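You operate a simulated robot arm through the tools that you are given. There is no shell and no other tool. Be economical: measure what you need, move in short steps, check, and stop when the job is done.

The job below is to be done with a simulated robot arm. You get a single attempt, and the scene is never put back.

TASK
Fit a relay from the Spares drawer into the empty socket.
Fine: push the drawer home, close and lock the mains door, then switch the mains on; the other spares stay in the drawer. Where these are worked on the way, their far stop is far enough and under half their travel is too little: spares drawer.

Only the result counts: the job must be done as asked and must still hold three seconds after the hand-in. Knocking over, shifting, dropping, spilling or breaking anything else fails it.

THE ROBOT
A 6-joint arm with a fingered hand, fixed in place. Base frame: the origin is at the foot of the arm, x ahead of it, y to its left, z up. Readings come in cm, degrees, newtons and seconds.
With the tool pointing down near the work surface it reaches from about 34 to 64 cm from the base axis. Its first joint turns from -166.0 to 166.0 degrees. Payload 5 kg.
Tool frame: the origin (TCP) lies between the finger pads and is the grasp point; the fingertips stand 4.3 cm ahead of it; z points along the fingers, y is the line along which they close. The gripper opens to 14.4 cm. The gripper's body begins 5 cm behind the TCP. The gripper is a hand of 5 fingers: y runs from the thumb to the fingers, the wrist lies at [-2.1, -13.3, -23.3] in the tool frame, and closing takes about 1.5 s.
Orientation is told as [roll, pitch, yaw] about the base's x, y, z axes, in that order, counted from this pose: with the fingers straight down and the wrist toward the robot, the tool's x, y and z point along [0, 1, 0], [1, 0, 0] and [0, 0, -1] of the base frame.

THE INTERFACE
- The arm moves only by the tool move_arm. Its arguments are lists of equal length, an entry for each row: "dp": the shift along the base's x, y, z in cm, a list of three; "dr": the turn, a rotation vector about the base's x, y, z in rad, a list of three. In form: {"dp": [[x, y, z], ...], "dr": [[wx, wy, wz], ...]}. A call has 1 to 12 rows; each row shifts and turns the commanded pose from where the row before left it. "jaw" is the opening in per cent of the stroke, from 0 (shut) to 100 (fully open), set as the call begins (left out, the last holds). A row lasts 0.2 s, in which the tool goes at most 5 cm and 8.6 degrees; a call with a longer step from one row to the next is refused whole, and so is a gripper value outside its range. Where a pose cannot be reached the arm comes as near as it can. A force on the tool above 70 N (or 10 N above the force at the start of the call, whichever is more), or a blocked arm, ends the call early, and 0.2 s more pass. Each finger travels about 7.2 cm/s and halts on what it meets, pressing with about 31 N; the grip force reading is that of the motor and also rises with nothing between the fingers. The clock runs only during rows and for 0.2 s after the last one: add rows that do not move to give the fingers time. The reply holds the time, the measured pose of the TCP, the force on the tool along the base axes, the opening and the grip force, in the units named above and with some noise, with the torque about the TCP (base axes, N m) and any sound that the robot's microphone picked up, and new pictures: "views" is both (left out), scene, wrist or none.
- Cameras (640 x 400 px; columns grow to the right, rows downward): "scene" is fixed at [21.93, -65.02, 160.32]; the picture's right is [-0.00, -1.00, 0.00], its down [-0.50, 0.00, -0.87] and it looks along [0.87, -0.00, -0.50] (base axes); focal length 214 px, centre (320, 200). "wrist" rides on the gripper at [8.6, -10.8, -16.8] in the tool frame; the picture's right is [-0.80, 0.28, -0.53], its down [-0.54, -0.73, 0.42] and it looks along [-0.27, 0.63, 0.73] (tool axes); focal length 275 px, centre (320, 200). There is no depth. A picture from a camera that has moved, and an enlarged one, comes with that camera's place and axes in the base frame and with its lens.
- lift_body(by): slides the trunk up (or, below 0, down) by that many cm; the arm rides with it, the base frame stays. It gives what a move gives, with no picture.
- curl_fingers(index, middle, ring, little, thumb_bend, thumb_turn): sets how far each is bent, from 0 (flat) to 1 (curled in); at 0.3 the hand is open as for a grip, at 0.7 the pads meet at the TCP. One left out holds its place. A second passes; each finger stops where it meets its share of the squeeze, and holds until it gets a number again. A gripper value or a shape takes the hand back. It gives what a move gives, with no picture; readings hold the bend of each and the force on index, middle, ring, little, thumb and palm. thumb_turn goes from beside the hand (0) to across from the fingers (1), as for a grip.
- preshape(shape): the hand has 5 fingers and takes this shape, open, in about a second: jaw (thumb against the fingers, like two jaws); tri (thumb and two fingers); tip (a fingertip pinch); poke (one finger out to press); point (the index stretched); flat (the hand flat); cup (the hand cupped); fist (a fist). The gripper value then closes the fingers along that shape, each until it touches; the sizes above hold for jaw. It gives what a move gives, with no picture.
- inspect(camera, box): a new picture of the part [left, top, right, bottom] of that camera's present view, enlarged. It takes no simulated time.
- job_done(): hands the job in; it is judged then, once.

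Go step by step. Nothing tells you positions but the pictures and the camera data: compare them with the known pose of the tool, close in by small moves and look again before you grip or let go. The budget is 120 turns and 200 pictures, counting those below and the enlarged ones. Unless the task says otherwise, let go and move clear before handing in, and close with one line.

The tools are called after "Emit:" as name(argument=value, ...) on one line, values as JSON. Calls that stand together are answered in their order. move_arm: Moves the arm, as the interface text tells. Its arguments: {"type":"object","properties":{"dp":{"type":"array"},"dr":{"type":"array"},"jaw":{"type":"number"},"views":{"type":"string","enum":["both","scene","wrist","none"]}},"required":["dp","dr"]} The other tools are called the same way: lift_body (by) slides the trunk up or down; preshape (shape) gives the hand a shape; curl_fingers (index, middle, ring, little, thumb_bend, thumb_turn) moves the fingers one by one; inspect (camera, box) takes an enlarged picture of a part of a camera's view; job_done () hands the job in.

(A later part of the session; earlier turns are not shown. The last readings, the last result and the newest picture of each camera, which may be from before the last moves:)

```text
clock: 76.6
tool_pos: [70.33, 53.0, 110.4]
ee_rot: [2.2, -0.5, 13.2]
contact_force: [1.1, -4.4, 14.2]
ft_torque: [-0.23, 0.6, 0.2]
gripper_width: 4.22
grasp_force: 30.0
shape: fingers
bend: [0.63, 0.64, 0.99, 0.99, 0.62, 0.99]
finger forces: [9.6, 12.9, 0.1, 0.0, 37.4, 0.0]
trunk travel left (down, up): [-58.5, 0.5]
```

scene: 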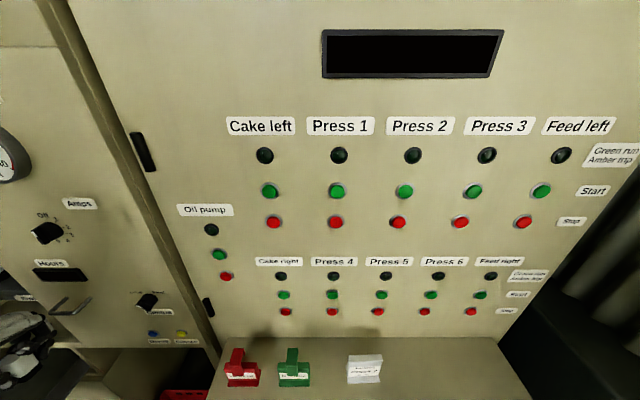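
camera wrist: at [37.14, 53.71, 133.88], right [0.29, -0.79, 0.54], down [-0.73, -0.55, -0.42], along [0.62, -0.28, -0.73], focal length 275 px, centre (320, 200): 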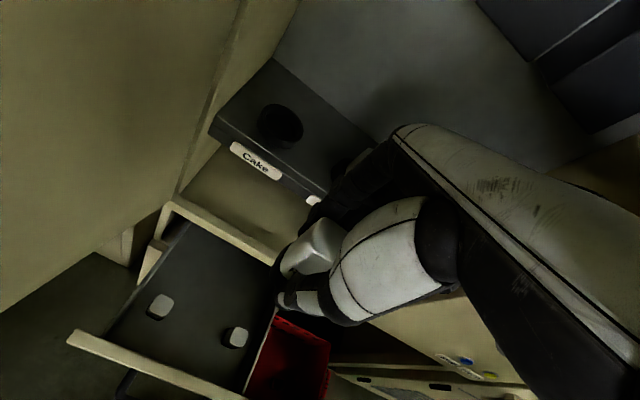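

The height accounting (7.5 cm relay, first contact exactly where a seated base would be) says the relay is in the socket. I'll loosen the grip gently and look.

Emit:
curl_fingers(index=0.57, middle=0.57, thumb_bend=0.56)

Emit:
inspect(camera="wrist", box=[200, 180, 440, 380])

```text
clock: 77.6
tool_pos: [70.25, 53.26, 110.5]
ee_rot: [2.3, -0.6, 13.1]
contact_force: [0.9, 1.4, 17.9]
ft_torque: [0.04, 0.7, -0.02]
gripper_width: 5.41
grasp_force: 8.7
shape: fingers
bend: [0.56, 0.56, 0.99, 0.99, 0.57, 1.0]
finger forces: [0.0, 0.1, 0.1, 0.0, 17.4, 0.1]
trunk travel left (down, up): [-58.5, 0.5]
```

```text
2.00 times, centred on (320, 280) of wrist
camera zoom: at [57.75, 58.37, 127.49], right [0.46, -0.73, 0.5], down [-0.58, -0.68, -0.45], along [0.67, -0.09, -0.74], focal length 551 px, centre (320, 40)
```

zoom: 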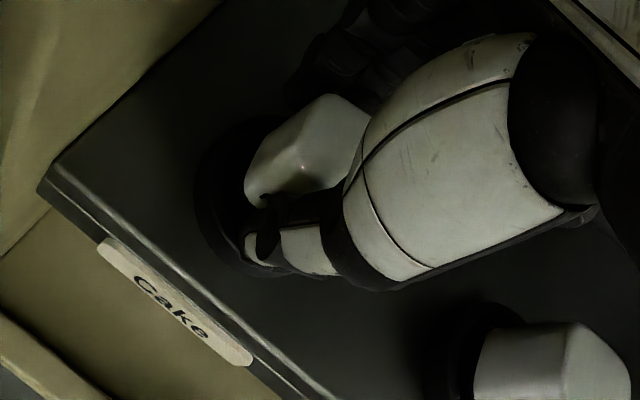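

The relay stays upright in the socket; only the thumb presses the rim. I'll rise slightly, open, and lift clear.

Emit:
move_arm(dp=[[0, 0, 0.5], [0, 0, 0.5]], dr=[[0, 0, 0], [0, 0, 0]], views="none")

Emit:
curl_fingers(index=0.45, middle=0.45, thumb_bend=0.45)

Emit:
move_arm(dp=[[0, 0, 1.5], [0, 0, 2], [0, 0, 2], [-1, -0.3, 1.5], [-3, -0.7, 0], [-3, -0.7, 0], [-3, -0.7, 0]], dr=[[0, 0, 0], [0, 0, 0], [0, 0, 0], [0, 0, 0], [0, 0, 0], [0, 0, 0], [0, 0, 0]], views="wrist")

Emit:
inspect(camera="wrist", box=[200, 120, 440, 320])

```text
clock: 78.2
tool_pos: [70.25, 53.15, 111.25]
ee_rot: [2.2, -0.3, 13.1]
contact_force: [0.0, 0.2, -0.3]
ft_torque: [0.0, 0.0, -0.03]
gripper_width: 5.6
grasp_force: 0.1
shape: fingers
bend: [0.56, 0.56, 0.99, 0.99, 0.56, 1.0]
finger forces: [0.1, 0.0, 0.1, 0.0, 0.1, 0.0]
trunk travel left (down, up): [-58.5, 0.5]
```

```text
clock: 79.2
tool_pos: [70.19, 53.1, 111.42]
ee_rot: [2.1, -0.5, 13.1]
contact_force: [0.9, 0.0, -0.4]
ft_torque: [0.01, 0.03, -0.02]
gripper_width: 9.58
grasp_force: 0.0
shape: fingers
bend: [0.45, 0.45, 0.99, 0.99, 0.45, 1.0]
finger forces: [0.0, 0.1, 0.0, 0.0, 0.0, 0.0]
trunk travel left (down, up): [-58.5, 0.5]
```

```text
clock: 80.8
tool_pos: [60.13, 50.83, 118.36]
ee_rot: [2.2, -0.5, 13.1]
contact_force: [-0.2, -0.2, 0.2]
ft_torque: [-0.02, -0.05, 0.0]
gripper_width: 9.61
grasp_force: 0.2
shape: fingers
bend: [0.45, 0.45, 0.99, 0.99, 0.45, 1.0]
finger forces: [0.0, 0.0, 0.0, 0.0, 0.0, 0.0]
trunk travel left (down, up): [-58.5, 0.5]
camera wrist: at [47.7, 56.09, 135.38], right [0.46, -0.73, 0.51], down [-0.58, -0.68, -0.45], along [0.67, -0.09, -0.74], focal length 275 px, centre (320, 200)
```

wrist: 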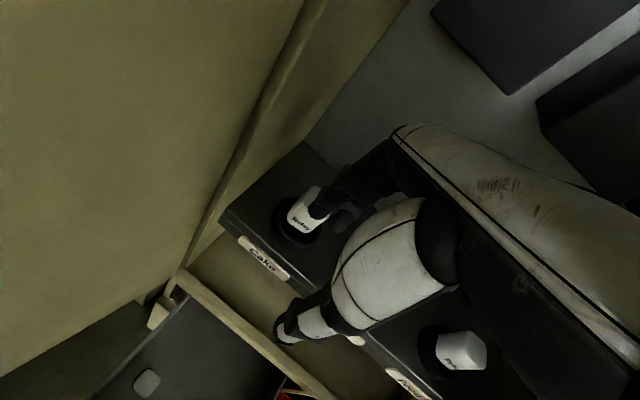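

```text
2.00 times, centred on (320, 220) of wrist
camera zoom: at [47.7, 56.09, 135.38], right [0.46, -0.73, 0.51], down [-0.58, -0.68, -0.45], along [0.67, -0.09, -0.74], focal length 551 px, centre (320, 160)
```

zoom: 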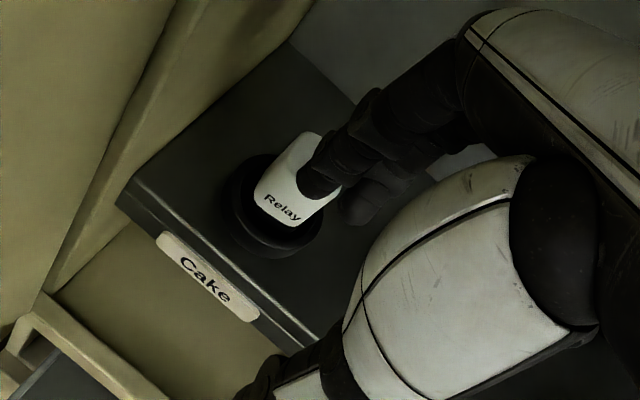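

The relay stands in the Cake socket. I'll withdraw and compare its height with the fitted ones.

Emit:
move_arm(dp=[[-3, -1, 0], [-3, -1, 0], [-3, -2, 0], [-3, -2, 0], [-3, -2, 0]], dr=[[-0.01, 0, -0.045], [-0.01, 0, -0.045], [-0.01, 0, -0.045], [-0.01, 0, -0.045], [0, 0, -0.045]], views="none")

Emit:
inspect(camera="wrist", box=[220, 60, 460, 220])

```text
clock: 82.0
tool_pos: [45.18, 42.73, 118.31]
ee_rot: [0.0, -0.2, 0.2]
contact_force: [-0.8, -0.1, -0.4]
ft_torque: [-0.03, 0.0, -0.03]
gripper_width: 9.59
grasp_force: 0.1
shape: fingers
bend: [0.45, 0.45, 0.99, 0.99, 0.45, 1.0]
finger forces: [0.1, 0.0, 0.0, 0.0, 0.1, 0.1]
trunk travel left (down, up): [-58.5, 0.5]
```

```text
2.50 times, centred on (340, 140) of wrist
camera zoom: at [34.2, 51.32, 135.06], right [0.28, -0.8, 0.54], down [-0.72, -0.55, -0.42], along [0.63, -0.27, -0.73], focal length 688 px, centre (270, 350)
```

zoom: 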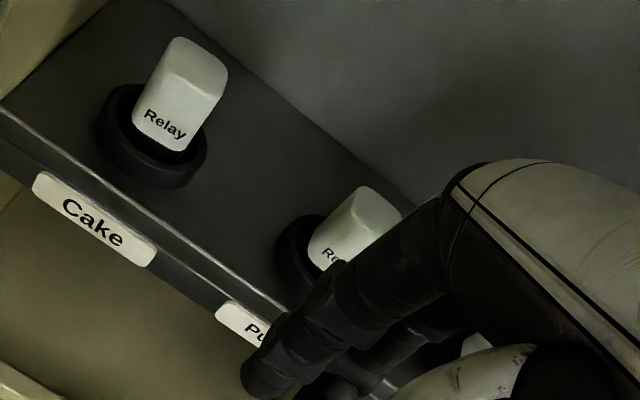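

Emit:
move_arm(dp=[[0, -4, 0], [0, -4, 0], [0, -4, 0]], dr=[[0, 0, 0], [0, 0, 0], [0, 0, 0]], views="none")

Emit:
inspect(camera="wrist", box=[160, 20, 400, 180])

```text
clock: 82.8
tool_pos: [45.23, 30.56, 118.38]
ee_rot: [0.0, -0.2, 0.2]
contact_force: [-0.1, -0.2, 0.2]
ft_torque: [0.01, -0.02, -0.01]
gripper_width: 9.6
grasp_force: 0.1
shape: fingers
bend: [0.45, 0.45, 0.99, 0.99, 0.45, 1.0]
finger forces: [0.0, 0.0, 0.0, 0.0, 0.1, 0.0]
trunk travel left (down, up): [-58.5, 0.5]
```

```text
2.50 times, centred on (280, 100) of wrist
camera zoom: at [34.31, 39.16, 135.1], right [0.29, -0.79, 0.54], down [-0.72, -0.55, -0.43], along [0.63, -0.26, -0.73], focal length 688 px, centre (420, 450)
```

zoom: 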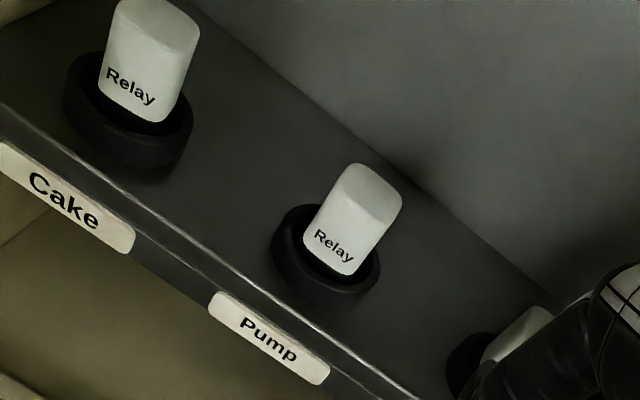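

The Cake relay sits like the Pump one. Next I'll push the drawer home: lower the trunk and bring the closed hand in front of the handle.

Emit:
lift_body(by=-28)

Emit:
move_arm(dp=[[-2.4, 2.2, 3], [-2.4, 2.2, 3], [-2.4, 2.2, 3], [-2.4, 2.2, 2.4]], dr=[[0, 0, 0], [0, 0, 0], [0, 0, 0], [0, 0, 0]], views="wrist")

Emit:
move_arm(dp=[[-1.2, 0.5, 0], [-1.2, 0.5, 0], [-1.2, 0.5, 0], [-1.2, 0.5, 0], [-1.2, 0.5, 0], [-1.2, 0.5, 0], [-1.2, 0.5, 0], [-1.2, 0.5, 0], [-1.2, 0.5, 0], [-1.2, 0.5, 0]], dr=[[0, -0.125, 0], [0, -0.125, 0], [0, -0.125, 0], [0, -0.125, 0], [0, -0.125, 0], [0, -0.125, 0], [0, -0.125, 0], [0, -0.125, 0], [0, -0.125, 0], [0, -0.125, 0]], views="none")

Emit:
lift_body(by=-30)

Emit:
curl_fingers(index=0.8, middle=0.8, ring=0.8, little=0.8, thumb_bend=0.7)

Emit:
move_arm(dp=[[0, 0, 0]], dr=[[0, 0, 0]], views="wrist")

```text
clock: 85.6
tool_pos: [45.34, 30.61, 90.44]
ee_rot: [0.0, -0.1, 0.2]
contact_force: [0.0, -1.3, -0.4]
ft_torque: [-0.01, 0.0, 0.01]
gripper_width: 9.63
grasp_force: 0.0
shape: fingers
bend: [0.45, 0.45, 0.99, 0.99, 0.45, 1.0]
finger forces: [0.0, 0.0, 0.0, 0.1, 0.1, 0.0]
trunk travel left (down, up): [-30.5, 28.5]
```

```text
clock: 86.6
tool_pos: [35.74, 39.54, 101.73]
ee_rot: [-0.1, -0.1, 0.2]
contact_force: [-0.1, -0.1, 0.1]
ft_torque: [0.03, 0.06, 0.01]
gripper_width: 9.62
grasp_force: 0.0
shape: fingers
bend: [0.45, 0.45, 0.99, 0.99, 0.45, 1.0]
finger forces: [0.1, 0.1, 0.0, 0.1, 0.1, 0.0]
trunk travel left (down, up): [-30.5, 28.5]
camera wrist: at [24.87, 48.11, 118.45], right [0.29, -0.79, 0.54], down [-0.72, -0.55, -0.42], along [0.63, -0.27, -0.73], focal length 275 px, centre (320, 200)
```

wrist: 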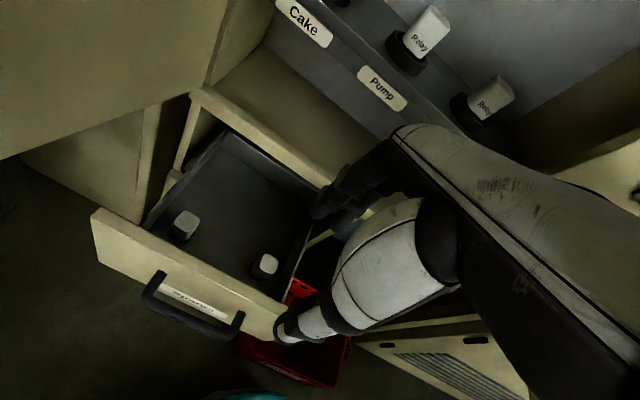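

```text
clock: 88.8
tool_pos: [23.51, 44.35, 101.8]
ee_rot: [-0.7, -71.7, 0.8]
contact_force: [0.1, -0.7, 0.4]
ft_torque: [0.03, 0.03, 0.07]
gripper_width: 9.59
grasp_force: 0.1
shape: fingers
bend: [0.45, 0.45, 0.99, 0.99, 0.45, 1.0]
finger forces: [0.0, 0.1, 0.0, 0.0, 0.0, 0.1]
trunk travel left (down, up): [-30.5, 28.5]
```

```text
clock: 91.8
tool_pos: [23.49, 44.4, 71.78]
ee_rot: [-0.9, -71.7, 0.8]
contact_force: [0.3, 1.3, -0.1]
ft_torque: [-0.02, -0.01, 0.03]
gripper_width: 9.58
grasp_force: 0.1
shape: fingers
bend: [0.45, 0.45, 0.99, 0.99, 0.45, 1.0]
finger forces: [0.1, 0.1, 0.1, 0.0, 0.0, 0.0]
trunk travel left (down, up): [-0.5, 58.5]
```

```text
clock: 92.8
tool_pos: [23.56, 44.37, 71.83]
ee_rot: [-0.8, -71.7, 0.7]
contact_force: [-0.4, 0.0, -0.2]
ft_torque: [-0.02, 0.01, 0.02]
gripper_width: 0.79
grasp_force: 0.0
shape: fingers
bend: [0.79, 0.8, 0.8, 0.8, 0.67, 1.0]
finger forces: [0.0, 0.0, 0.0, 0.0, 0.0, 0.0]
trunk travel left (down, up): [-0.5, 58.5]
```

```text
clock: 93.2
tool_pos: [23.63, 44.35, 71.88]
ee_rot: [-0.7, -71.6, 0.7]
contact_force: [-0.5, -0.1, 0.1]
ft_torque: [0.03, -0.01, -0.02]
gripper_width: 0.78
grasp_force: 0.0
shape: fingers
bend: [0.79, 0.8, 0.8, 0.8, 0.67, 1.0]
finger forces: [0.0, 0.0, 0.1, 0.1, 0.0, 0.0]
trunk travel left (down, up): [-0.5, 58.5]
camera wrist: at [4.31, 52.98, 66.7], right [-0.42, -0.79, 0.44], down [0.17, -0.55, -0.82], along [0.89, -0.27, 0.37], focal length 275 px, centre (320, 200)
```

wrist: 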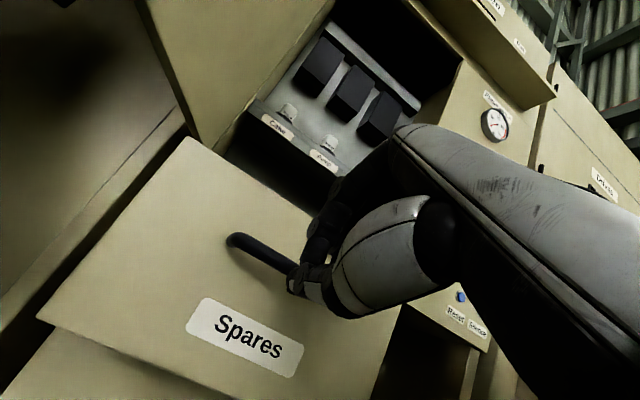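

Two spares remain in the drawer, upright. I'll push it home gently with the closed hand.

Emit:
move_arm(dp=[[1, 0, -0.1], [1, 0, -0.1], [1, 0, -0.1], [1, 0, -0.1], [1, 0, -0.1], [1, 0, 0], [1, 0, 0], [1, 0, 0], [1, 0, 0], [1, 0, 0], [1, 0, 0], [1, 0, 0]], dr=[[0, 0, 0], [0, 0, 0], [0, 0, 0], [0, 0, 0], [0, 0, 0], [0, 0, 0], [0, 0, 0], [0, 0, 0], [0, 0, 0], [0, 0, 0], [0, 0, 0], [0, 0, 0]], views="wrist")

```text
clock: 95.8
tool_pos: [35.68, 44.35, 71.44]
ee_rot: [-0.8, -71.7, 0.8]
contact_force: [0.6, 0.1, -1.5]
ft_torque: [0.0, 0.02, 0.01]
gripper_width: 0.89
grasp_force: 0.1
shape: fingers
bend: [0.79, 0.8, 0.8, 0.8, 0.66, 1.0]
finger forces: [0.0, 0.0, 0.1, 0.0, 0.1, 0.1]
trunk travel left (down, up): [-0.5, 58.5]
camera wrist: at [16.34, 52.91, 66.23], right [-0.42, -0.79, 0.44], down [0.17, -0.55, -0.82], along [0.89, -0.27, 0.37], focal length 275 px, centre (320, 200)
```

wrist: 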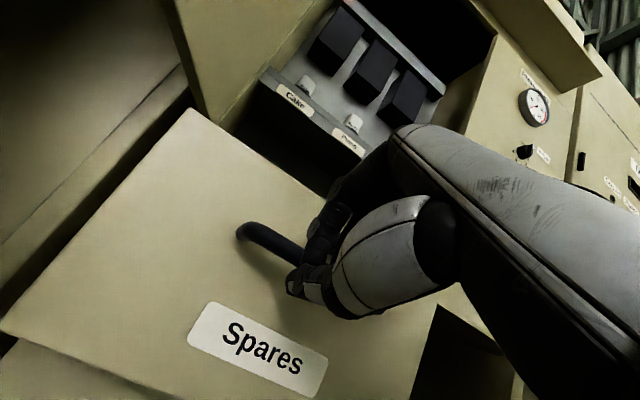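

Emit:
move_arm(dp=[[1, 0, 0], [1, 0, 0], [1, 0, 0], [1, 0, 0], [1, 0, 0], [1, 0, 0], [1, 0, 0], [1, 0, 0], [1, 0, 0], [1, 0, 0], [1, 0, 0], [1, 0, 0]], dr=[[0, 0, 0], [0, 0, 0], [0, 0, 0], [0, 0, 0], [0, 0, 0], [0, 0, 0], [0, 0, 0], [0, 0, 0], [0, 0, 0], [0, 0, 0], [0, 0, 0], [0, 0, 0]], views="none")

Emit:
move_arm(dp=[[1, 0, 0], [1, 0, 0], [1, 0, 0], [1, 0, 0], [1, 0, 0], [1, 0, 0], [1, 0, 0]], dr=[[0, 0, 0], [0, 0, 0], [0, 0, 0], [0, 0, 0], [0, 0, 0], [0, 0, 0], [0, 0, 0]], views="both")

```text
clock: 98.4
tool_pos: [47.61, 44.42, 71.22]
ee_rot: [-1.0, -71.7, 0.9]
contact_force: [0.7, -0.3, -0.9]
ft_torque: [0.02, 0.04, -0.07]
gripper_width: 0.91
grasp_force: 0.1
shape: fingers
bend: [0.79, 0.8, 0.8, 0.8, 0.66, 1.0]
finger forces: [0.0, 0.1, 0.0, 0.0, 0.0, 0.0]
trunk travel left (down, up): [-0.5, 58.5]
```

```text
clock: 100.0
tool_pos: [54.17, 44.55, 71.81]
ee_rot: [0.3, -72.2, -0.1]
contact_force: [-42.4, -11.1, 18.9]
ft_torque: [0.05, 0.55, 0.42]
gripper_width: 1.72
grasp_force: 29.8
shape: fingers
bend: [0.81, 0.8, 0.8, 0.8, 0.64, 1.0]
finger forces: [58.2, 1.3, 0.1, 0.1, 0.0, 0.0]
trunk travel left (down, up): [-0.5, 58.5]
camera wrist: at [34.94, 53.02, 66.65], right [-0.42, -0.8, 0.43], down [0.18, -0.54, -0.82], along [0.89, -0.26, 0.37], focal length 275 px, centre (320, 200)
```

scene: 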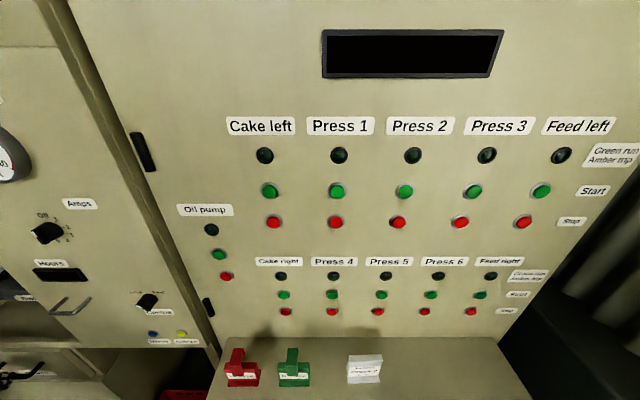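
wrist: 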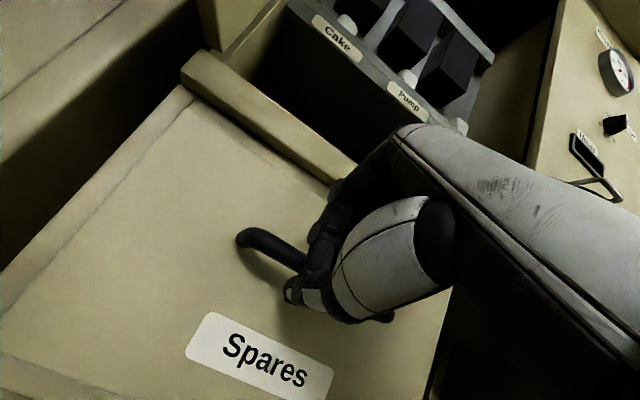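

The drawer met its stop at home. I'll back off and check it is flush.

Emit:
move_arm(dp=[[-1.5, 0, 0], [-2, 0, 0], [-2.5, 0, 0], [-3, 0, 0], [-3, 0, 0], [-3, 0, 0], [-3, 0, 0]], dr=[[0, 0, 0], [0, 0, 0], [0, 0, 0], [0, 0, 0], [0, 0, 0], [0, 0, 0], [0, 0, 0]], views="wrist")

Emit:
inspect(camera="scene", box=[0, 280, 160, 400])

```text
clock: 101.6
tool_pos: [36.57, 44.41, 71.27]
ee_rot: [-0.9, -71.7, 0.8]
contact_force: [0.5, 0.1, 0.5]
ft_torque: [0.0, 0.02, -0.01]
gripper_width: 1.35
grasp_force: 0.2
shape: fingers
bend: [0.8, 0.8, 0.8, 0.8, 0.65, 1.0]
finger forces: [0.0, 0.0, 0.0, 0.0, 0.0, 0.0]
trunk travel left (down, up): [-0.5, 58.5]
camera wrist: at [17.29, 52.97, 66.16], right [-0.42, -0.79, 0.44], down [0.17, -0.55, -0.82], along [0.89, -0.27, 0.37], focal length 275 px, centre (320, 200)
```

wrist: 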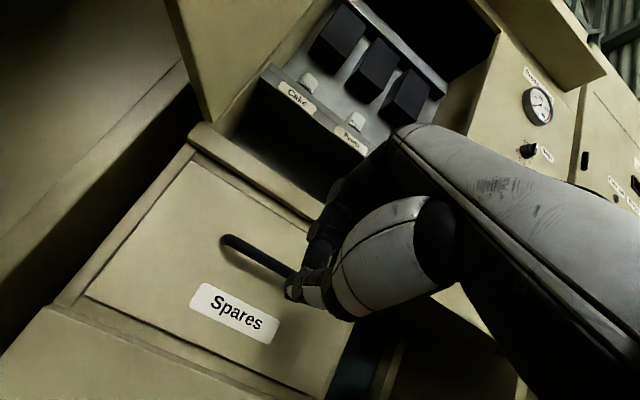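

```text
3.33 times, centred on (80, 340) of scene
camera zoom: at [21.93, -65.02, 160.32], right [0.0, -1.0, 0.0], down [-0.5, 0.0, -0.87], along [0.87, 0.0, -0.5], focal length 715 px, centre (1120, -267)
```

zoom: 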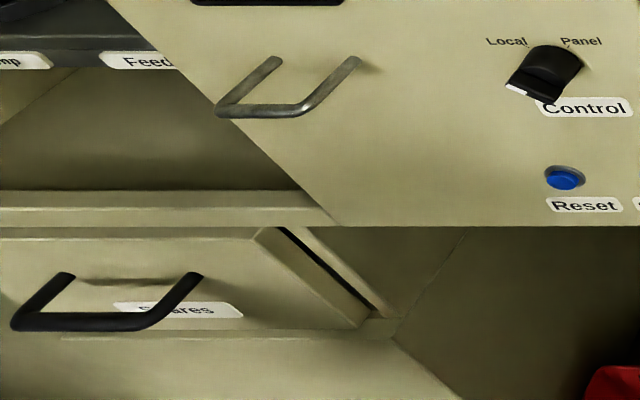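

The drawer is home (its handle is back where it began). Next is the mains door; its free edge should be near x 13–19, y 66, so I'll raise the trunk and bring the hand around to look at that edge, rolled so it can grasp it.

Emit:
lift_body(by=40)

Emit:
move_arm(dp=[[-2, 0, 0], [-2, 0, 0], [-2, 0, 0], [-2, 0, 0], [-2, 0, 0], [-2, 0, 0], [-2, 0, 0], [-2, 0, 0]], dr=[[-0.1, 0, 0], [-0.1, 0, 0], [-0.1, 0, 0], [-0.1, 0, 0], [-0.1, 0, 0], [-0.1, 0, 0], [-0.1, 0, 0], [-0.1, 0, 0]], views="wrist")

```text
clock: 105.4
tool_pos: [36.55, 44.4, 111.2]
ee_rot: [-0.7, -71.7, 0.8]
contact_force: [0.7, 0.3, -0.8]
ft_torque: [-0.01, 0.0, 0.01]
gripper_width: 1.27
grasp_force: 0.0
shape: fingers
bend: [0.8, 0.8, 0.8, 0.8, 0.65, 1.0]
finger forces: [0.0, 0.0, 0.0, 0.0, 0.1, 0.0]
trunk travel left (down, up): [-40.5, 18.5]
```

```text
clock: 107.2
tool_pos: [20.53, 44.34, 111.22]
ee_rot: [-73.1, -41.0, 65.4]
contact_force: [0.3, -0.2, 0.6]
ft_torque: [0.0, 0.0, 0.01]
gripper_width: 1.31
grasp_force: 0.0
shape: fingers
bend: [0.8, 0.8, 0.8, 0.8, 0.65, 1.0]
finger forces: [0.0, 0.0, 0.0, 0.0, 0.1, 0.0]
trunk travel left (down, up): [-40.5, 18.5]
camera wrist: at [1.27, 46.65, 101.54], right [-0.42, -0.24, 0.88], down [0.17, -0.97, -0.18], along [0.89, 0.08, 0.45], focal length 275 px, centre (320, 200)
```

wrist: 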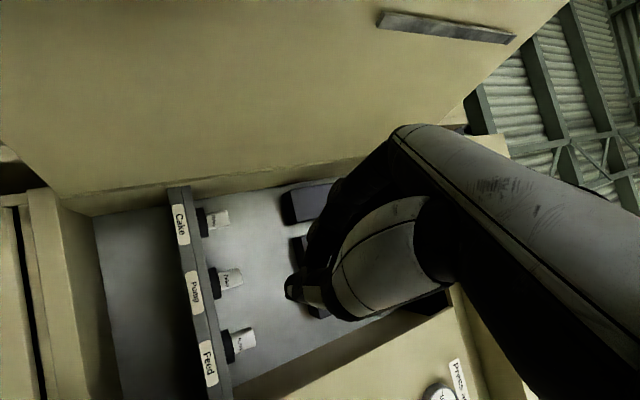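

The roll works. I'll finish it, turn the fingers along the door and back off past the free edge.

Emit:
move_arm(dp=[[-2, 0.5, 0], [-2, 0.5, 0], [-2, 0.5, 0], [-2, 0.5, 0], [-2, 0.5, 0], [-2, 0.5, 0], [-2, 0.5, 0]], dr=[[-0.11, 0, 0.07], [-0.11, 0, 0.07], [-0.11, 0, 0.07], [-0.11, 0, 0.07], [-0.11, 0, 0.07], [-0.11, 0, 0.07], [-0.11, 0, 0.07]], views="wrist")

```text
clock: 108.2
tool_pos: [20.06, 44.63, 110.47]
ee_rot: [-80.9, -17.9, 75.6]
contact_force: [0.7, 0.2, 0.1]
ft_torque: [0.0, 0.02, -0.04]
gripper_width: 1.25
grasp_force: 0.1
shape: fingers
bend: [0.8, 0.8, 0.8, 0.8, 0.65, 1.0]
finger forces: [0.0, 0.0, 0.1, 0.1, 0.0, 0.0]
trunk travel left (down, up): [-40.5, 18.5]
stopped in row 4: the arm was blocked; the commanded pose is now the measured one
camera wrist: at [0.52, 40.79, 101.58], right [-0.39, 0.1, 0.92], down [0.28, -0.93, 0.22], along [0.88, 0.34, 0.33], focal length 275 px, centre (320, 200)
```

wrist: 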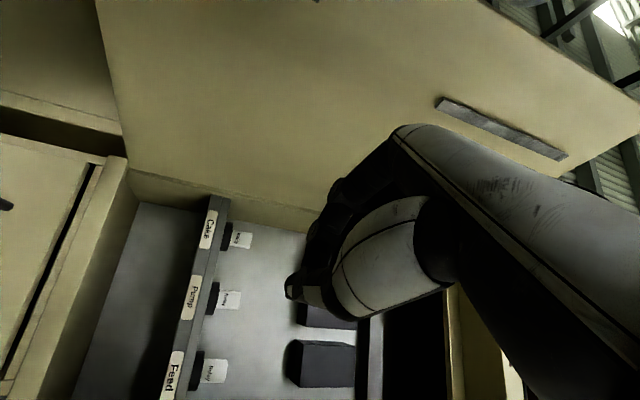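

The arm folds too close to its base here. I'll move outward in y first, then back in x.

Emit:
move_arm(dp=[[0, 2, 0], [-1, 2, 0], [-2, 2, 0], [-2, 1.5, 0], [-2, 1, 0], [-2, 1, 0]], dr=[[0, 0, 0], [0, 0, 0], [0, 0, 0], [0, 0, 0], [0, 0, 0], [0, 0, 0]], views="wrist")

```text
clock: 109.8
tool_pos: [18.82, 51.98, 113.94]
ee_rot: [-78.0, -21.2, 66.2]
contact_force: [0.2, 0.4, -0.4]
ft_torque: [0.04, 0.03, -0.02]
gripper_width: 1.26
grasp_force: 0.2
shape: fingers
bend: [0.8, 0.8, 0.8, 0.8, 0.65, 1.0]
finger forces: [0.0, 0.1, 0.0, 0.0, 0.1, 0.0]
trunk travel left (down, up): [-40.5, 18.5]
stopped in row 6: the arm was blocked; the commanded pose is now the measured one
camera wrist: at [-1.09, 51.72, 105.39], right [-0.35, 0.09, 0.93], down [0.14, -0.98, 0.15], along [0.93, 0.19, 0.33], focal length 275 px, centre (320, 200)
```

wrist: 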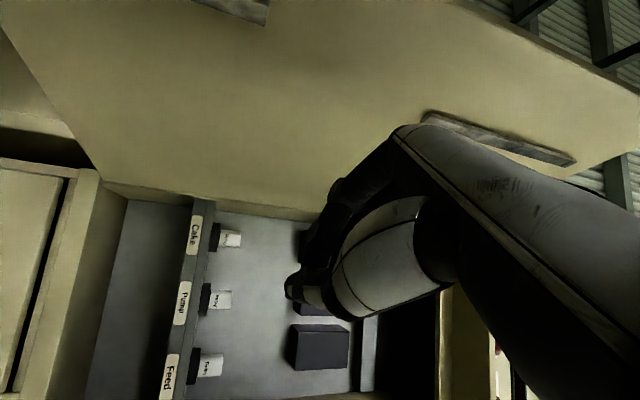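

Backward reach is limited this way. I'll instead turn the hand to point toward +y with the fingers on the outer side, so they can pass the free edge and hook behind the door.

Emit:
move_arm(dp=[[0.5, -1, 0], [0.5, -1, 0], [0.5, -0.5, 0], [0, 0, 0], [0, 0, 0], [0, 0, 0], [0, 0, 0], [0, 0, 0]], dr=[[0, 0, 0.14], [0, 0, 0.14], [0, 0, 0.14], [0, 0, 0.14], [0, 0, 0.14], [0, 0, 0.14], [0, 0, 0.14], [0, 0, 0.14]], views="wrist")

```text
clock: 111.6
tool_pos: [14.16, 48.67, 116.58]
ee_rot: [-77.2, -20.6, 129.2]
contact_force: [0.3, 1.4, 0.2]
ft_torque: [0.02, 0.01, 0.0]
gripper_width: 1.26
grasp_force: 0.0
shape: fingers
bend: [0.8, 0.8, 0.8, 0.8, 0.65, 1.0]
finger forces: [0.0, 0.0, 0.1, 0.0, 0.0, 0.0]
out of reach, approached as far as the arm can: row 7, 8
trunk travel left (down, up): [-40.5, 18.5]
camera wrist: at [5.38, 30.69, 108.28], right [-0.24, -0.26, 0.94], down [0.94, -0.31, 0.15], along [0.25, 0.92, 0.31], focal length 275 px, centre (320, 200)
```

wrist: 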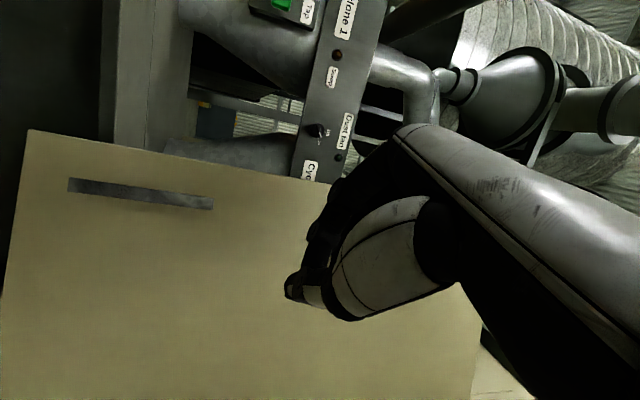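

Now I see the door's inner face: its free edge is near (13.8, 72), spanning z 87–156, hinged at about (60, 61). I'll open the fingers and bring the edge between fingers (outside) and thumb (inside).

Emit:
curl_fingers(index=0.25, middle=0.25, ring=0.25, little=0.25, thumb_bend=0.3)

Emit:
move_arm(dp=[[-2, 2.5, 0], [-2, 2.5, 0], [-2, 2.5, 0], [-1.5, 2.5, 0], [-0.5, 3, 0]], dr=[[0, 0, 0], [0, 0, 0], [0, 0, 0], [0, 0, 0], [0, 0, 0]], views="wrist")

```text
clock: 112.6
tool_pos: [14.0, 48.69, 116.47]
ee_rot: [-77.4, -20.7, 129.0]
contact_force: [-1.0, 0.2, 0.0]
ft_torque: [-0.02, -0.01, 0.01]
gripper_width: 15.97
grasp_force: 0.1
shape: fingers
bend: [0.25, 0.25, 0.25, 0.25, 0.3, 1.0]
finger forces: [0.1, 0.1, 0.0, 0.0, 0.0, 0.0]
trunk travel left (down, up): [-40.5, 18.5]
```

```text
clock: 113.8
tool_pos: [6.18, 62.08, 116.37]
ee_rot: [-78.0, -21.1, 130.8]
contact_force: [-0.4, -0.3, 0.3]
ft_torque: [-0.01, 0.04, 0.06]
gripper_width: 15.99
grasp_force: 0.0
shape: fingers
bend: [0.25, 0.25, 0.25, 0.25, 0.3, 1.0]
finger forces: [0.0, 0.1, 0.0, 0.1, 0.0, 0.0]
trunk travel left (down, up): [-40.5, 18.5]
camera wrist: at [-2.08, 43.81, 107.9], right [-0.24, -0.27, 0.93], down [0.94, -0.29, 0.15], along [0.23, 0.92, 0.33], focal length 275 px, centre (320, 200)
```

wrist: 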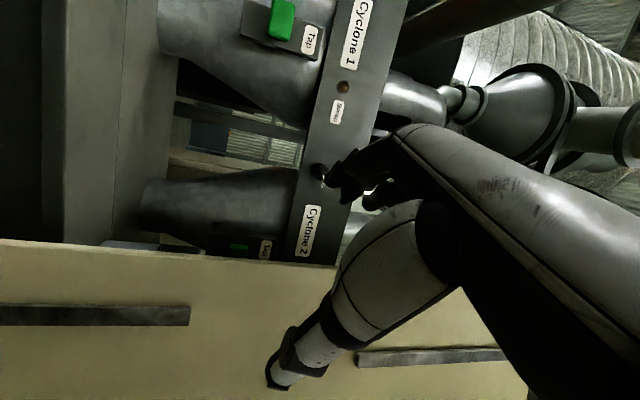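

The edge will pass between the fingers (upper) and thumb (lower). I'll move in.

Emit:
move_arm(dp=[[0, 2.5, 0], [0.5, 2.5, 0], [1.5, 2, 0], [1.5, 1.5, 0], [0.8, 0.5, 0]], dr=[[0, 0, 0], [0, 0, 0], [0, 0, 0], [0, 0, 0], [0, 0, 0]], views="wrist")

```text
clock: 115.0
tool_pos: [10.44, 70.87, 116.64]
ee_rot: [-77.9, -21.0, 130.4]
contact_force: [0.2, -0.3, 0.1]
ft_torque: [0.01, -0.02, 0.01]
gripper_width: 15.98
grasp_force: 0.1
shape: fingers
bend: [0.25, 0.25, 0.25, 0.25, 0.3, 1.0]
finger forces: [0.0, 0.0, 0.0, 0.0, 0.1, 0.0]
trunk travel left (down, up): [-40.5, 18.5]
camera wrist: at [2.07, 52.72, 108.1], right [-0.24, -0.27, 0.93], down [0.94, -0.3, 0.15], along [0.23, 0.92, 0.32], focal length 275 px, centre (320, 200)
```

wrist: 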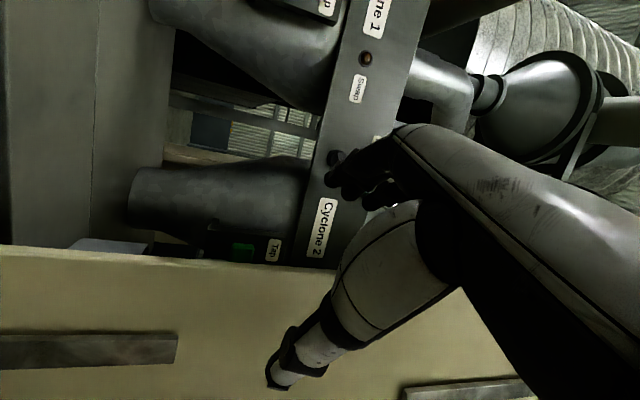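

The fingertips are beyond the door's edge. I'll edge in a bit more and curl the fingers around it.

Emit:
move_arm(dp=[[1, 0.4, 0], [1, 0.4, 0]], dr=[[0, 0, 0], [0, 0, 0]], views="none")

Emit:
curl_fingers(index=0.7, middle=0.7, ring=0.7, little=0.7, thumb_bend=0.45)

Emit:
inspect(camera="wrist", box=[160, 80, 480, 400])

```text
clock: 115.6
tool_pos: [11.34, 71.79, 117.17]
ee_rot: [-77.7, -20.9, 129.9]
contact_force: [0.4, 0.1, 0.8]
ft_torque: [-0.03, -0.01, -0.01]
gripper_width: 16.0
grasp_force: 0.0
shape: fingers
bend: [0.25, 0.25, 0.25, 0.25, 0.3, 1.0]
finger forces: [0.0, 0.0, 0.1, 0.0, 0.0, 0.1]
out of reach, approached as far as the arm can: row 1, 2
trunk travel left (down, up): [-40.5, 18.5]
```

```text
clock: 116.6
tool_pos: [11.08, 71.74, 117.41]
ee_rot: [-77.9, -20.7, 130.2]
contact_force: [-14.1, 2.7, 7.1]
ft_torque: [0.01, -0.93, 0.45]
gripper_width: 5.22
grasp_force: 7.5
shape: fingers
bend: [0.7, 0.7, 0.66, 0.69, 0.45, 1.0]
finger forces: [0.0, 0.2, 7.8, 6.8, 0.0, 0.0]
trunk travel left (down, up): [-40.5, 18.5]
```

```text
1.25 times, centred on (320, 240) of wrist
camera zoom: at [2.68, 53.56, 108.9], right [-0.24, -0.27, 0.93], down [0.94, -0.3, 0.15], along [0.24, 0.92, 0.32], focal length 344 px, centre (320, 150)
```

zoom: 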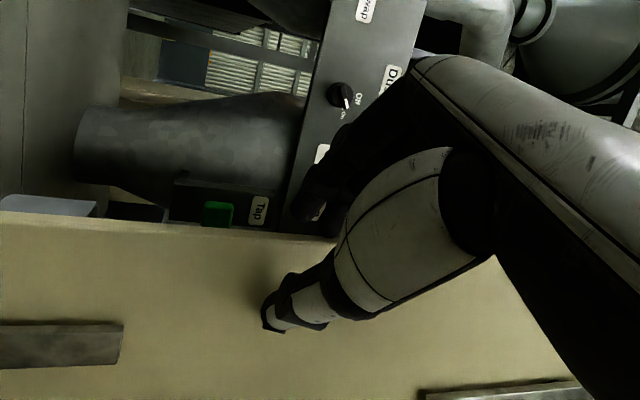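

The ring and little fingers touch the edge itself rather than hooking behind it. I'll open, go further in y and try again.

Emit:
curl_fingers(index=0.35, middle=0.35, ring=0.35, little=0.35, thumb_bend=0.2)

Emit:
move_arm(dp=[[-0.5, 1, 0], [0, 1.5, 0], [0.5, 1, 0]], dr=[[0, 0, -0.08], [0, 0, -0.08], [0, 0, -0.08]], views="wrist")

```text
clock: 117.6
tool_pos: [11.43, 71.73, 117.22]
ee_rot: [-77.7, -20.9, 130.0]
contact_force: [0.4, 0.0, -0.3]
ft_torque: [0.02, -0.01, -0.02]
gripper_width: 15.16
grasp_force: 0.1
shape: fingers
bend: [0.35, 0.35, 0.35, 0.35, 0.2, 1.0]
finger forces: [0.1, 0.0, 0.0, 0.0, 0.1, 0.0]
trunk travel left (down, up): [-40.5, 18.5]
```

```text
clock: 118.4
tool_pos: [11.45, 75.33, 117.17]
ee_rot: [-78.0, -21.1, 116.8]
contact_force: [0.3, 0.3, 0.4]
ft_torque: [-0.03, -0.03, 0.02]
gripper_width: 15.18
grasp_force: 0.0
shape: fingers
bend: [0.35, 0.35, 0.35, 0.35, 0.2, 1.0]
finger forces: [0.0, 0.1, 0.1, 0.1, 0.0, 0.1]
trunk travel left (down, up): [-40.5, 18.5]
camera wrist: at [-1.01, 59.63, 108.56], right [-0.29, -0.21, 0.93], down [0.85, -0.51, 0.15], along [0.44, 0.84, 0.33], focal length 275 px, centre (320, 200)
```

wrist: 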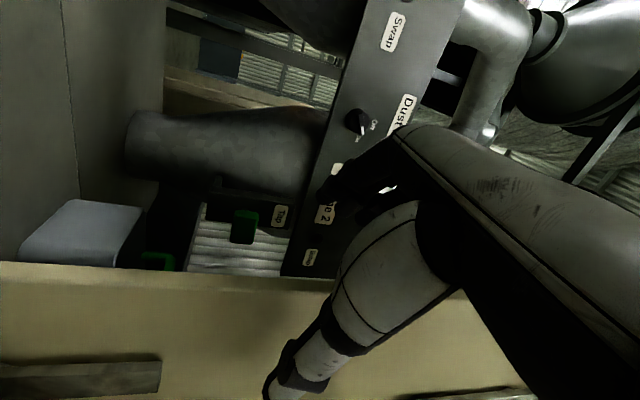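

That reached well past the edge. Now I'll curl the fingers behind the door.

Emit:
curl_fingers(index=0.7, middle=0.7, ring=0.7, little=0.7)

Emit:
inspect(camera="wrist", box=[160, 80, 480, 400])

```text
clock: 119.4
tool_pos: [11.23, 75.23, 117.15]
ee_rot: [-78.0, -21.2, 116.9]
contact_force: [0.7, 0.4, -0.2]
ft_torque: [0.01, 0.02, 0.01]
gripper_width: 8.97
grasp_force: 0.1
shape: fingers
bend: [0.7, 0.7, 0.7, 0.7, 0.2, 1.0]
finger forces: [0.0, 0.1, 0.0, 0.0, 0.0, 0.0]
trunk travel left (down, up): [-40.5, 18.5]
```

```text
1.25 times, centred on (320, 240) of wrist
camera zoom: at [-1.01, 59.61, 108.62], right [-0.29, -0.21, 0.93], down [0.85, -0.51, 0.15], along [0.44, 0.84, 0.33], focal length 344 px, centre (320, 150)
```

zoom: 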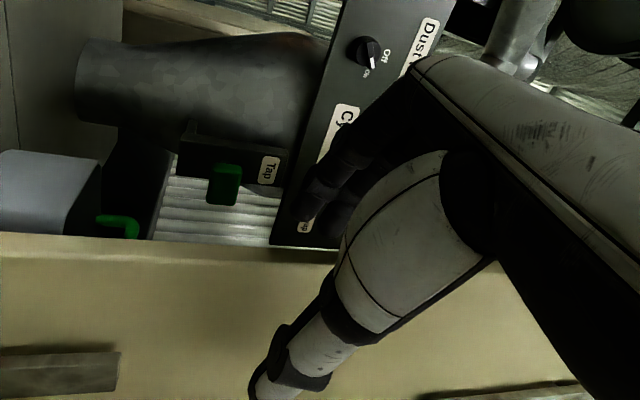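

Emit:
move_arm(dp=[[1, 0, 0], [1, 0, 0], [1, 0, 0]], dr=[[0, 0, 0], [0, 0, 0], [0, 0, 0]], views="none")

Emit:
move_arm(dp=[[0, -1, 0], [0, -1, 0], [0, -1, 0]], dr=[[0, 0, 0], [0, 0, 0], [0, 0, 0]], views="wrist")

```text
clock: 120.2
tool_pos: [14.39, 75.17, 117.25]
ee_rot: [-78.0, -21.2, 116.8]
contact_force: [-0.5, -0.3, -0.1]
ft_torque: [0.01, -0.03, -0.01]
gripper_width: 8.96
grasp_force: 0.0
shape: fingers
bend: [0.7, 0.7, 0.7, 0.7, 0.2, 1.0]
finger forces: [0.1, 0.0, 0.0, 0.0, 0.1, 0.0]
trunk travel left (down, up): [-40.5, 18.5]
```

```text
clock: 121.0
tool_pos: [14.43, 72.14, 117.2]
ee_rot: [-78.1, -21.2, 116.9]
contact_force: [0.1, 0.4, 0.6]
ft_torque: [0.0, -0.02, -0.03]
gripper_width: 8.95
grasp_force: 0.1
shape: fingers
bend: [0.7, 0.7, 0.7, 0.7, 0.2, 1.0]
finger forces: [0.1, 0.1, 0.2, 0.1, 0.0, 0.0]
trunk travel left (down, up): [-40.5, 18.5]
camera wrist: at [2.02, 56.53, 108.68], right [-0.29, -0.21, 0.93], down [0.85, -0.51, 0.15], along [0.44, 0.84, 0.33], focal length 275 px, centre (320, 200)
```

wrist: 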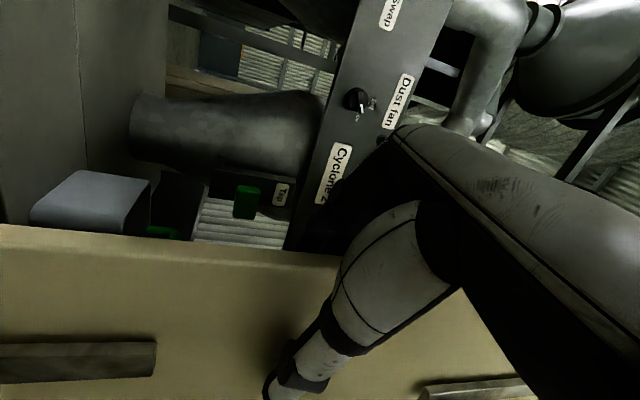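

The door seems to follow the fingers. I'll keep pulling along its arc, turning the hand with it.

Emit:
move_arm(dp=[[-0.2, -2, 0], [-0.1, -2, 0], [0, -2, 0], [0, -2, 0], [0.1, -2, 0], [0.2, -2, 0]], dr=[[0, 0, 0.03], [0, 0, 0.03], [0, 0, 0.03], [0, 0, 0.03], [0, 0, 0.03], [0, 0, 0.03]], views="wrist")

```text
clock: 122.4
tool_pos: [13.99, 60.23, 117.17]
ee_rot: [-78.2, -20.6, 127.4]
contact_force: [-33.3, 0.0, -9.1]
ft_torque: [-0.47, -0.41, 0.82]
gripper_width: 8.96
grasp_force: 16.6
shape: fingers
bend: [0.7, 0.67, 0.7, 0.69, 0.2, 1.0]
finger forces: [0.1, 29.1, 0.0, 4.1, 0.0, 0.0]
trunk travel left (down, up): [-40.5, 18.5]
camera wrist: at [4.66, 42.46, 108.67], right [-0.25, -0.26, 0.93], down [0.93, -0.34, 0.16], along [0.28, 0.9, 0.33], focal length 275 px, centre (320, 200)
```

wrist: 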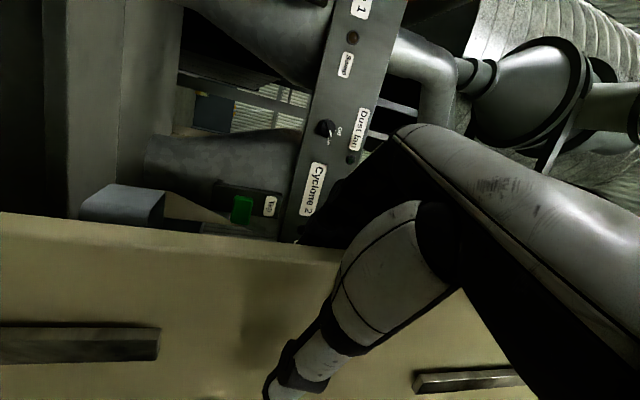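

The door is following. I'll continue along the arc, easing off in x.

Emit:
move_arm(dp=[[-0.5, -1.5, 0], [0, -2, 0], [0.2, -2, 0], [0.3, -2, 0], [0.4, -2, 0], [0.5, -2, 0], [0.6, -2, 0]], dr=[[0, 0, 0.03], [0, 0, 0.04], [0, 0, 0.04], [0, 0, 0.04], [0, 0, 0.04], [0, 0, 0.04], [0, 0, 0.04]], views="wrist")

```text
clock: 124.0
tool_pos: [5.93, 44.91, 121.59]
ee_rot: [-78.0, -21.0, 142.3]
contact_force: [0.0, 1.0, -1.1]
ft_torque: [0.0, 0.02, 0.0]
gripper_width: 8.93
grasp_force: 0.1
shape: fingers
bend: [0.7, 0.7, 0.7, 0.7, 0.2, 1.0]
finger forces: [0.0, 0.0, 0.1, 0.0, 0.0, 0.0]
out of reach, approached as far as the arm can: row 1, 2, 3, 4, 5, 6, 7
trunk travel left (down, up): [-40.5, 18.5]
camera wrist: at [1.57, 25.38, 113.11], right [-0.17, -0.31, 0.93], down [0.98, -0.09, 0.15], along [0.04, 0.94, 0.32], focal length 275 px, centre (320, 200)
```

wrist: 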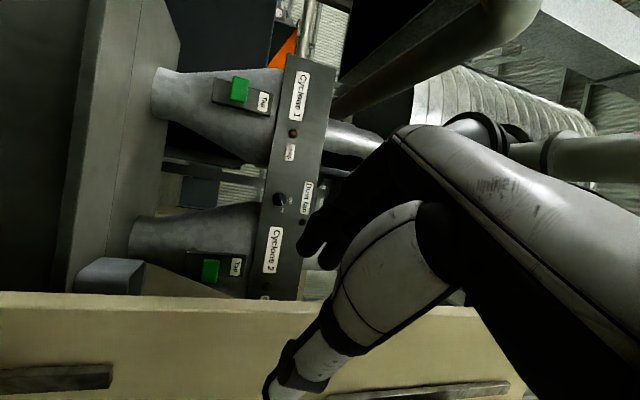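

Part-way the hand ran out of reach, but the door has swung to roughly 13° past square (edge near (13.6, 50.5)). I'll roll the hand upright so it can slide behind the door as a paddle from outside and sweep it.

Emit:
move_arm(dp=[[0, 0, 0], [0, 0, 0], [0, 0, 0], [0, 0, 0], [0, 0, 0], [0, 0, 0], [0, 0, 0], [0, 0, 0], [0, 0, 0]], dr=[[0.075, 0.115, -0.028], [0.075, 0.115, -0.028], [0.075, 0.115, -0.028], [0.075, 0.115, -0.028], [0.075, 0.115, -0.028], [0.075, 0.115, -0.028], [0.075, 0.115, -0.028], [0.075, 0.115, -0.028], [0.075, 0.115, -0.028]], views="wrist")

```text
clock: 126.0
tool_pos: [13.26, 46.12, 124.73]
ee_rot: [11.8, -79.1, 35.9]
contact_force: [0.5, -0.8, -0.8]
ft_torque: [-0.02, 0.02, 0.11]
gripper_width: 8.95
grasp_force: 0.1
shape: fingers
bend: [0.7, 0.7, 0.7, 0.7, 0.2, 1.0]
finger forces: [0.1, 0.0, 0.0, 0.1, 0.0, 0.0]
out of reach, approached as far as the arm can: row 1, 2, 3, 4
trunk travel left (down, up): [-40.5, 18.5]
stopped in row 9: the arm was blocked; the commanded pose is now the measured one
camera wrist: at [-5.81, 38.57, 117.48], right [0.28, -0.9, 0.35], down [0.57, -0.14, -0.81], along [0.78, 0.42, 0.47], focal length 275 px, centre (320, 200)
```

wrist: 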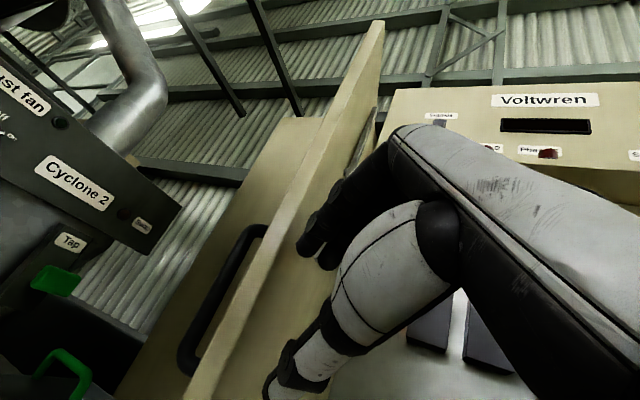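

Now I see the door edge-on, with a large handle on its outer face. Let me enlarge that.

Emit:
inspect(camera="wrist", box=[120, 10, 440, 400])

Emit:
inspect(camera="wrist", box=[380, 80, 640, 200])

```text
1.03 times, centred on (280, 205) of wrist (not enlarged: the box is as wide or as high as the picture)
camera zoom: at [-5.81, 38.57, 117.48], right [0.28, -0.9, 0.35], down [0.57, -0.14, -0.81], along [0.78, 0.42, 0.47], focal length 282 px, centre (361, 195)
```

zoom: 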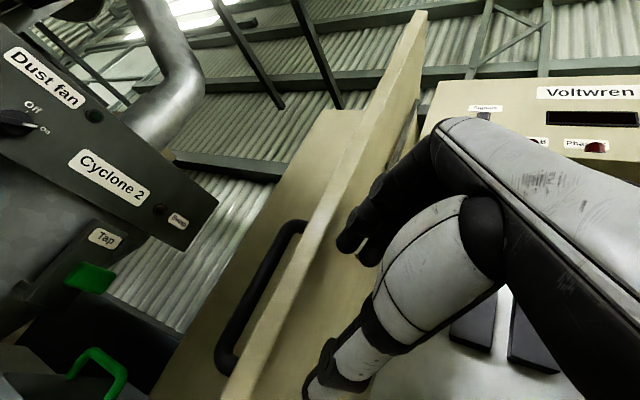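

```text
2.46 times, centred on (510, 140) of wrist
camera zoom: at [-5.81, 38.57, 117.48], right [0.28, -0.9, 0.35], down [0.57, -0.14, -0.81], along [0.78, 0.42, 0.47], focal length 678 px, centre (-148, 348)
```

zoom: 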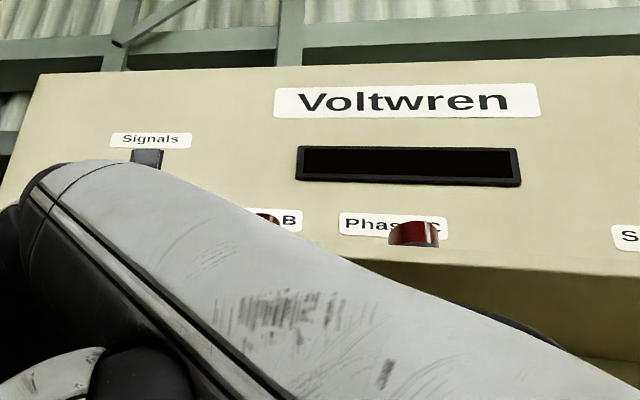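

I'll close the hand to a compact shape, back out past the edge, and go around to the outer side.

Emit:
curl_fingers(index=0.9, middle=0.9, ring=0.9, little=0.9, thumb_bend=0.6)

Emit:
move_arm(dp=[[-2, 0, 0], [-2, 1, 0], [-2, 2, 0], [-1.5, 2.5, 0], [-0.5, 3, 0], [0, 3, 0], [0, 3, 0], [0.5, 3, 0]], dr=[[0, 0, 0], [0, 0, 0], [0, 0, 0], [0, 0, 0], [0, 0, 0], [0, 0, 0], [0, 0, 0], [0, 0, 0]], views="wrist")

```text
clock: 127.0
tool_pos: [13.24, 46.24, 124.61]
ee_rot: [11.8, -79.2, 35.9]
contact_force: [0.1, 0.1, -0.4]
ft_torque: [-0.01, -0.04, 0.03]
gripper_width: 4.58
grasp_force: 0.1
shape: fingers
bend: [0.9, 0.9, 0.9, 0.9, 0.59, 1.0]
finger forces: [0.0, 0.0, 0.1, 0.0, 0.1, 0.0]
trunk travel left (down, up): [-40.5, 18.5]
```

```text
clock: 127.8
tool_pos: [14.4, 47.82, 125.07]
ee_rot: [14.2, -79.4, 25.2]
contact_force: [0.1, -1.5, 0.8]
ft_torque: [-0.02, 0.0, 0.05]
gripper_width: 4.58
grasp_force: 0.0
shape: fingers
bend: [0.9, 0.9, 0.9, 0.9, 0.59, 1.0]
finger forces: [0.1, 0.0, 0.0, 0.0, 0.0, 0.1]
trunk travel left (down, up): [-40.5, 18.5]
stopped in row 4: the arm was blocked; the commanded pose is now the measured one
camera wrist: at [-5.44, 43.17, 117.82], right [0.15, -0.93, 0.34], down [0.54, -0.21, -0.81], along [0.83, 0.3, 0.47], focal length 275 px, centre (320, 200)
```

wrist: 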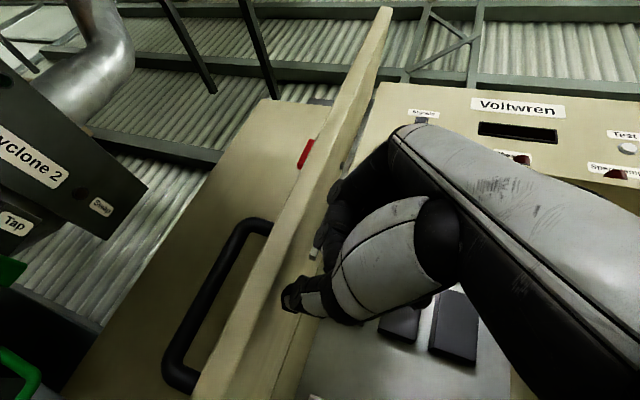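

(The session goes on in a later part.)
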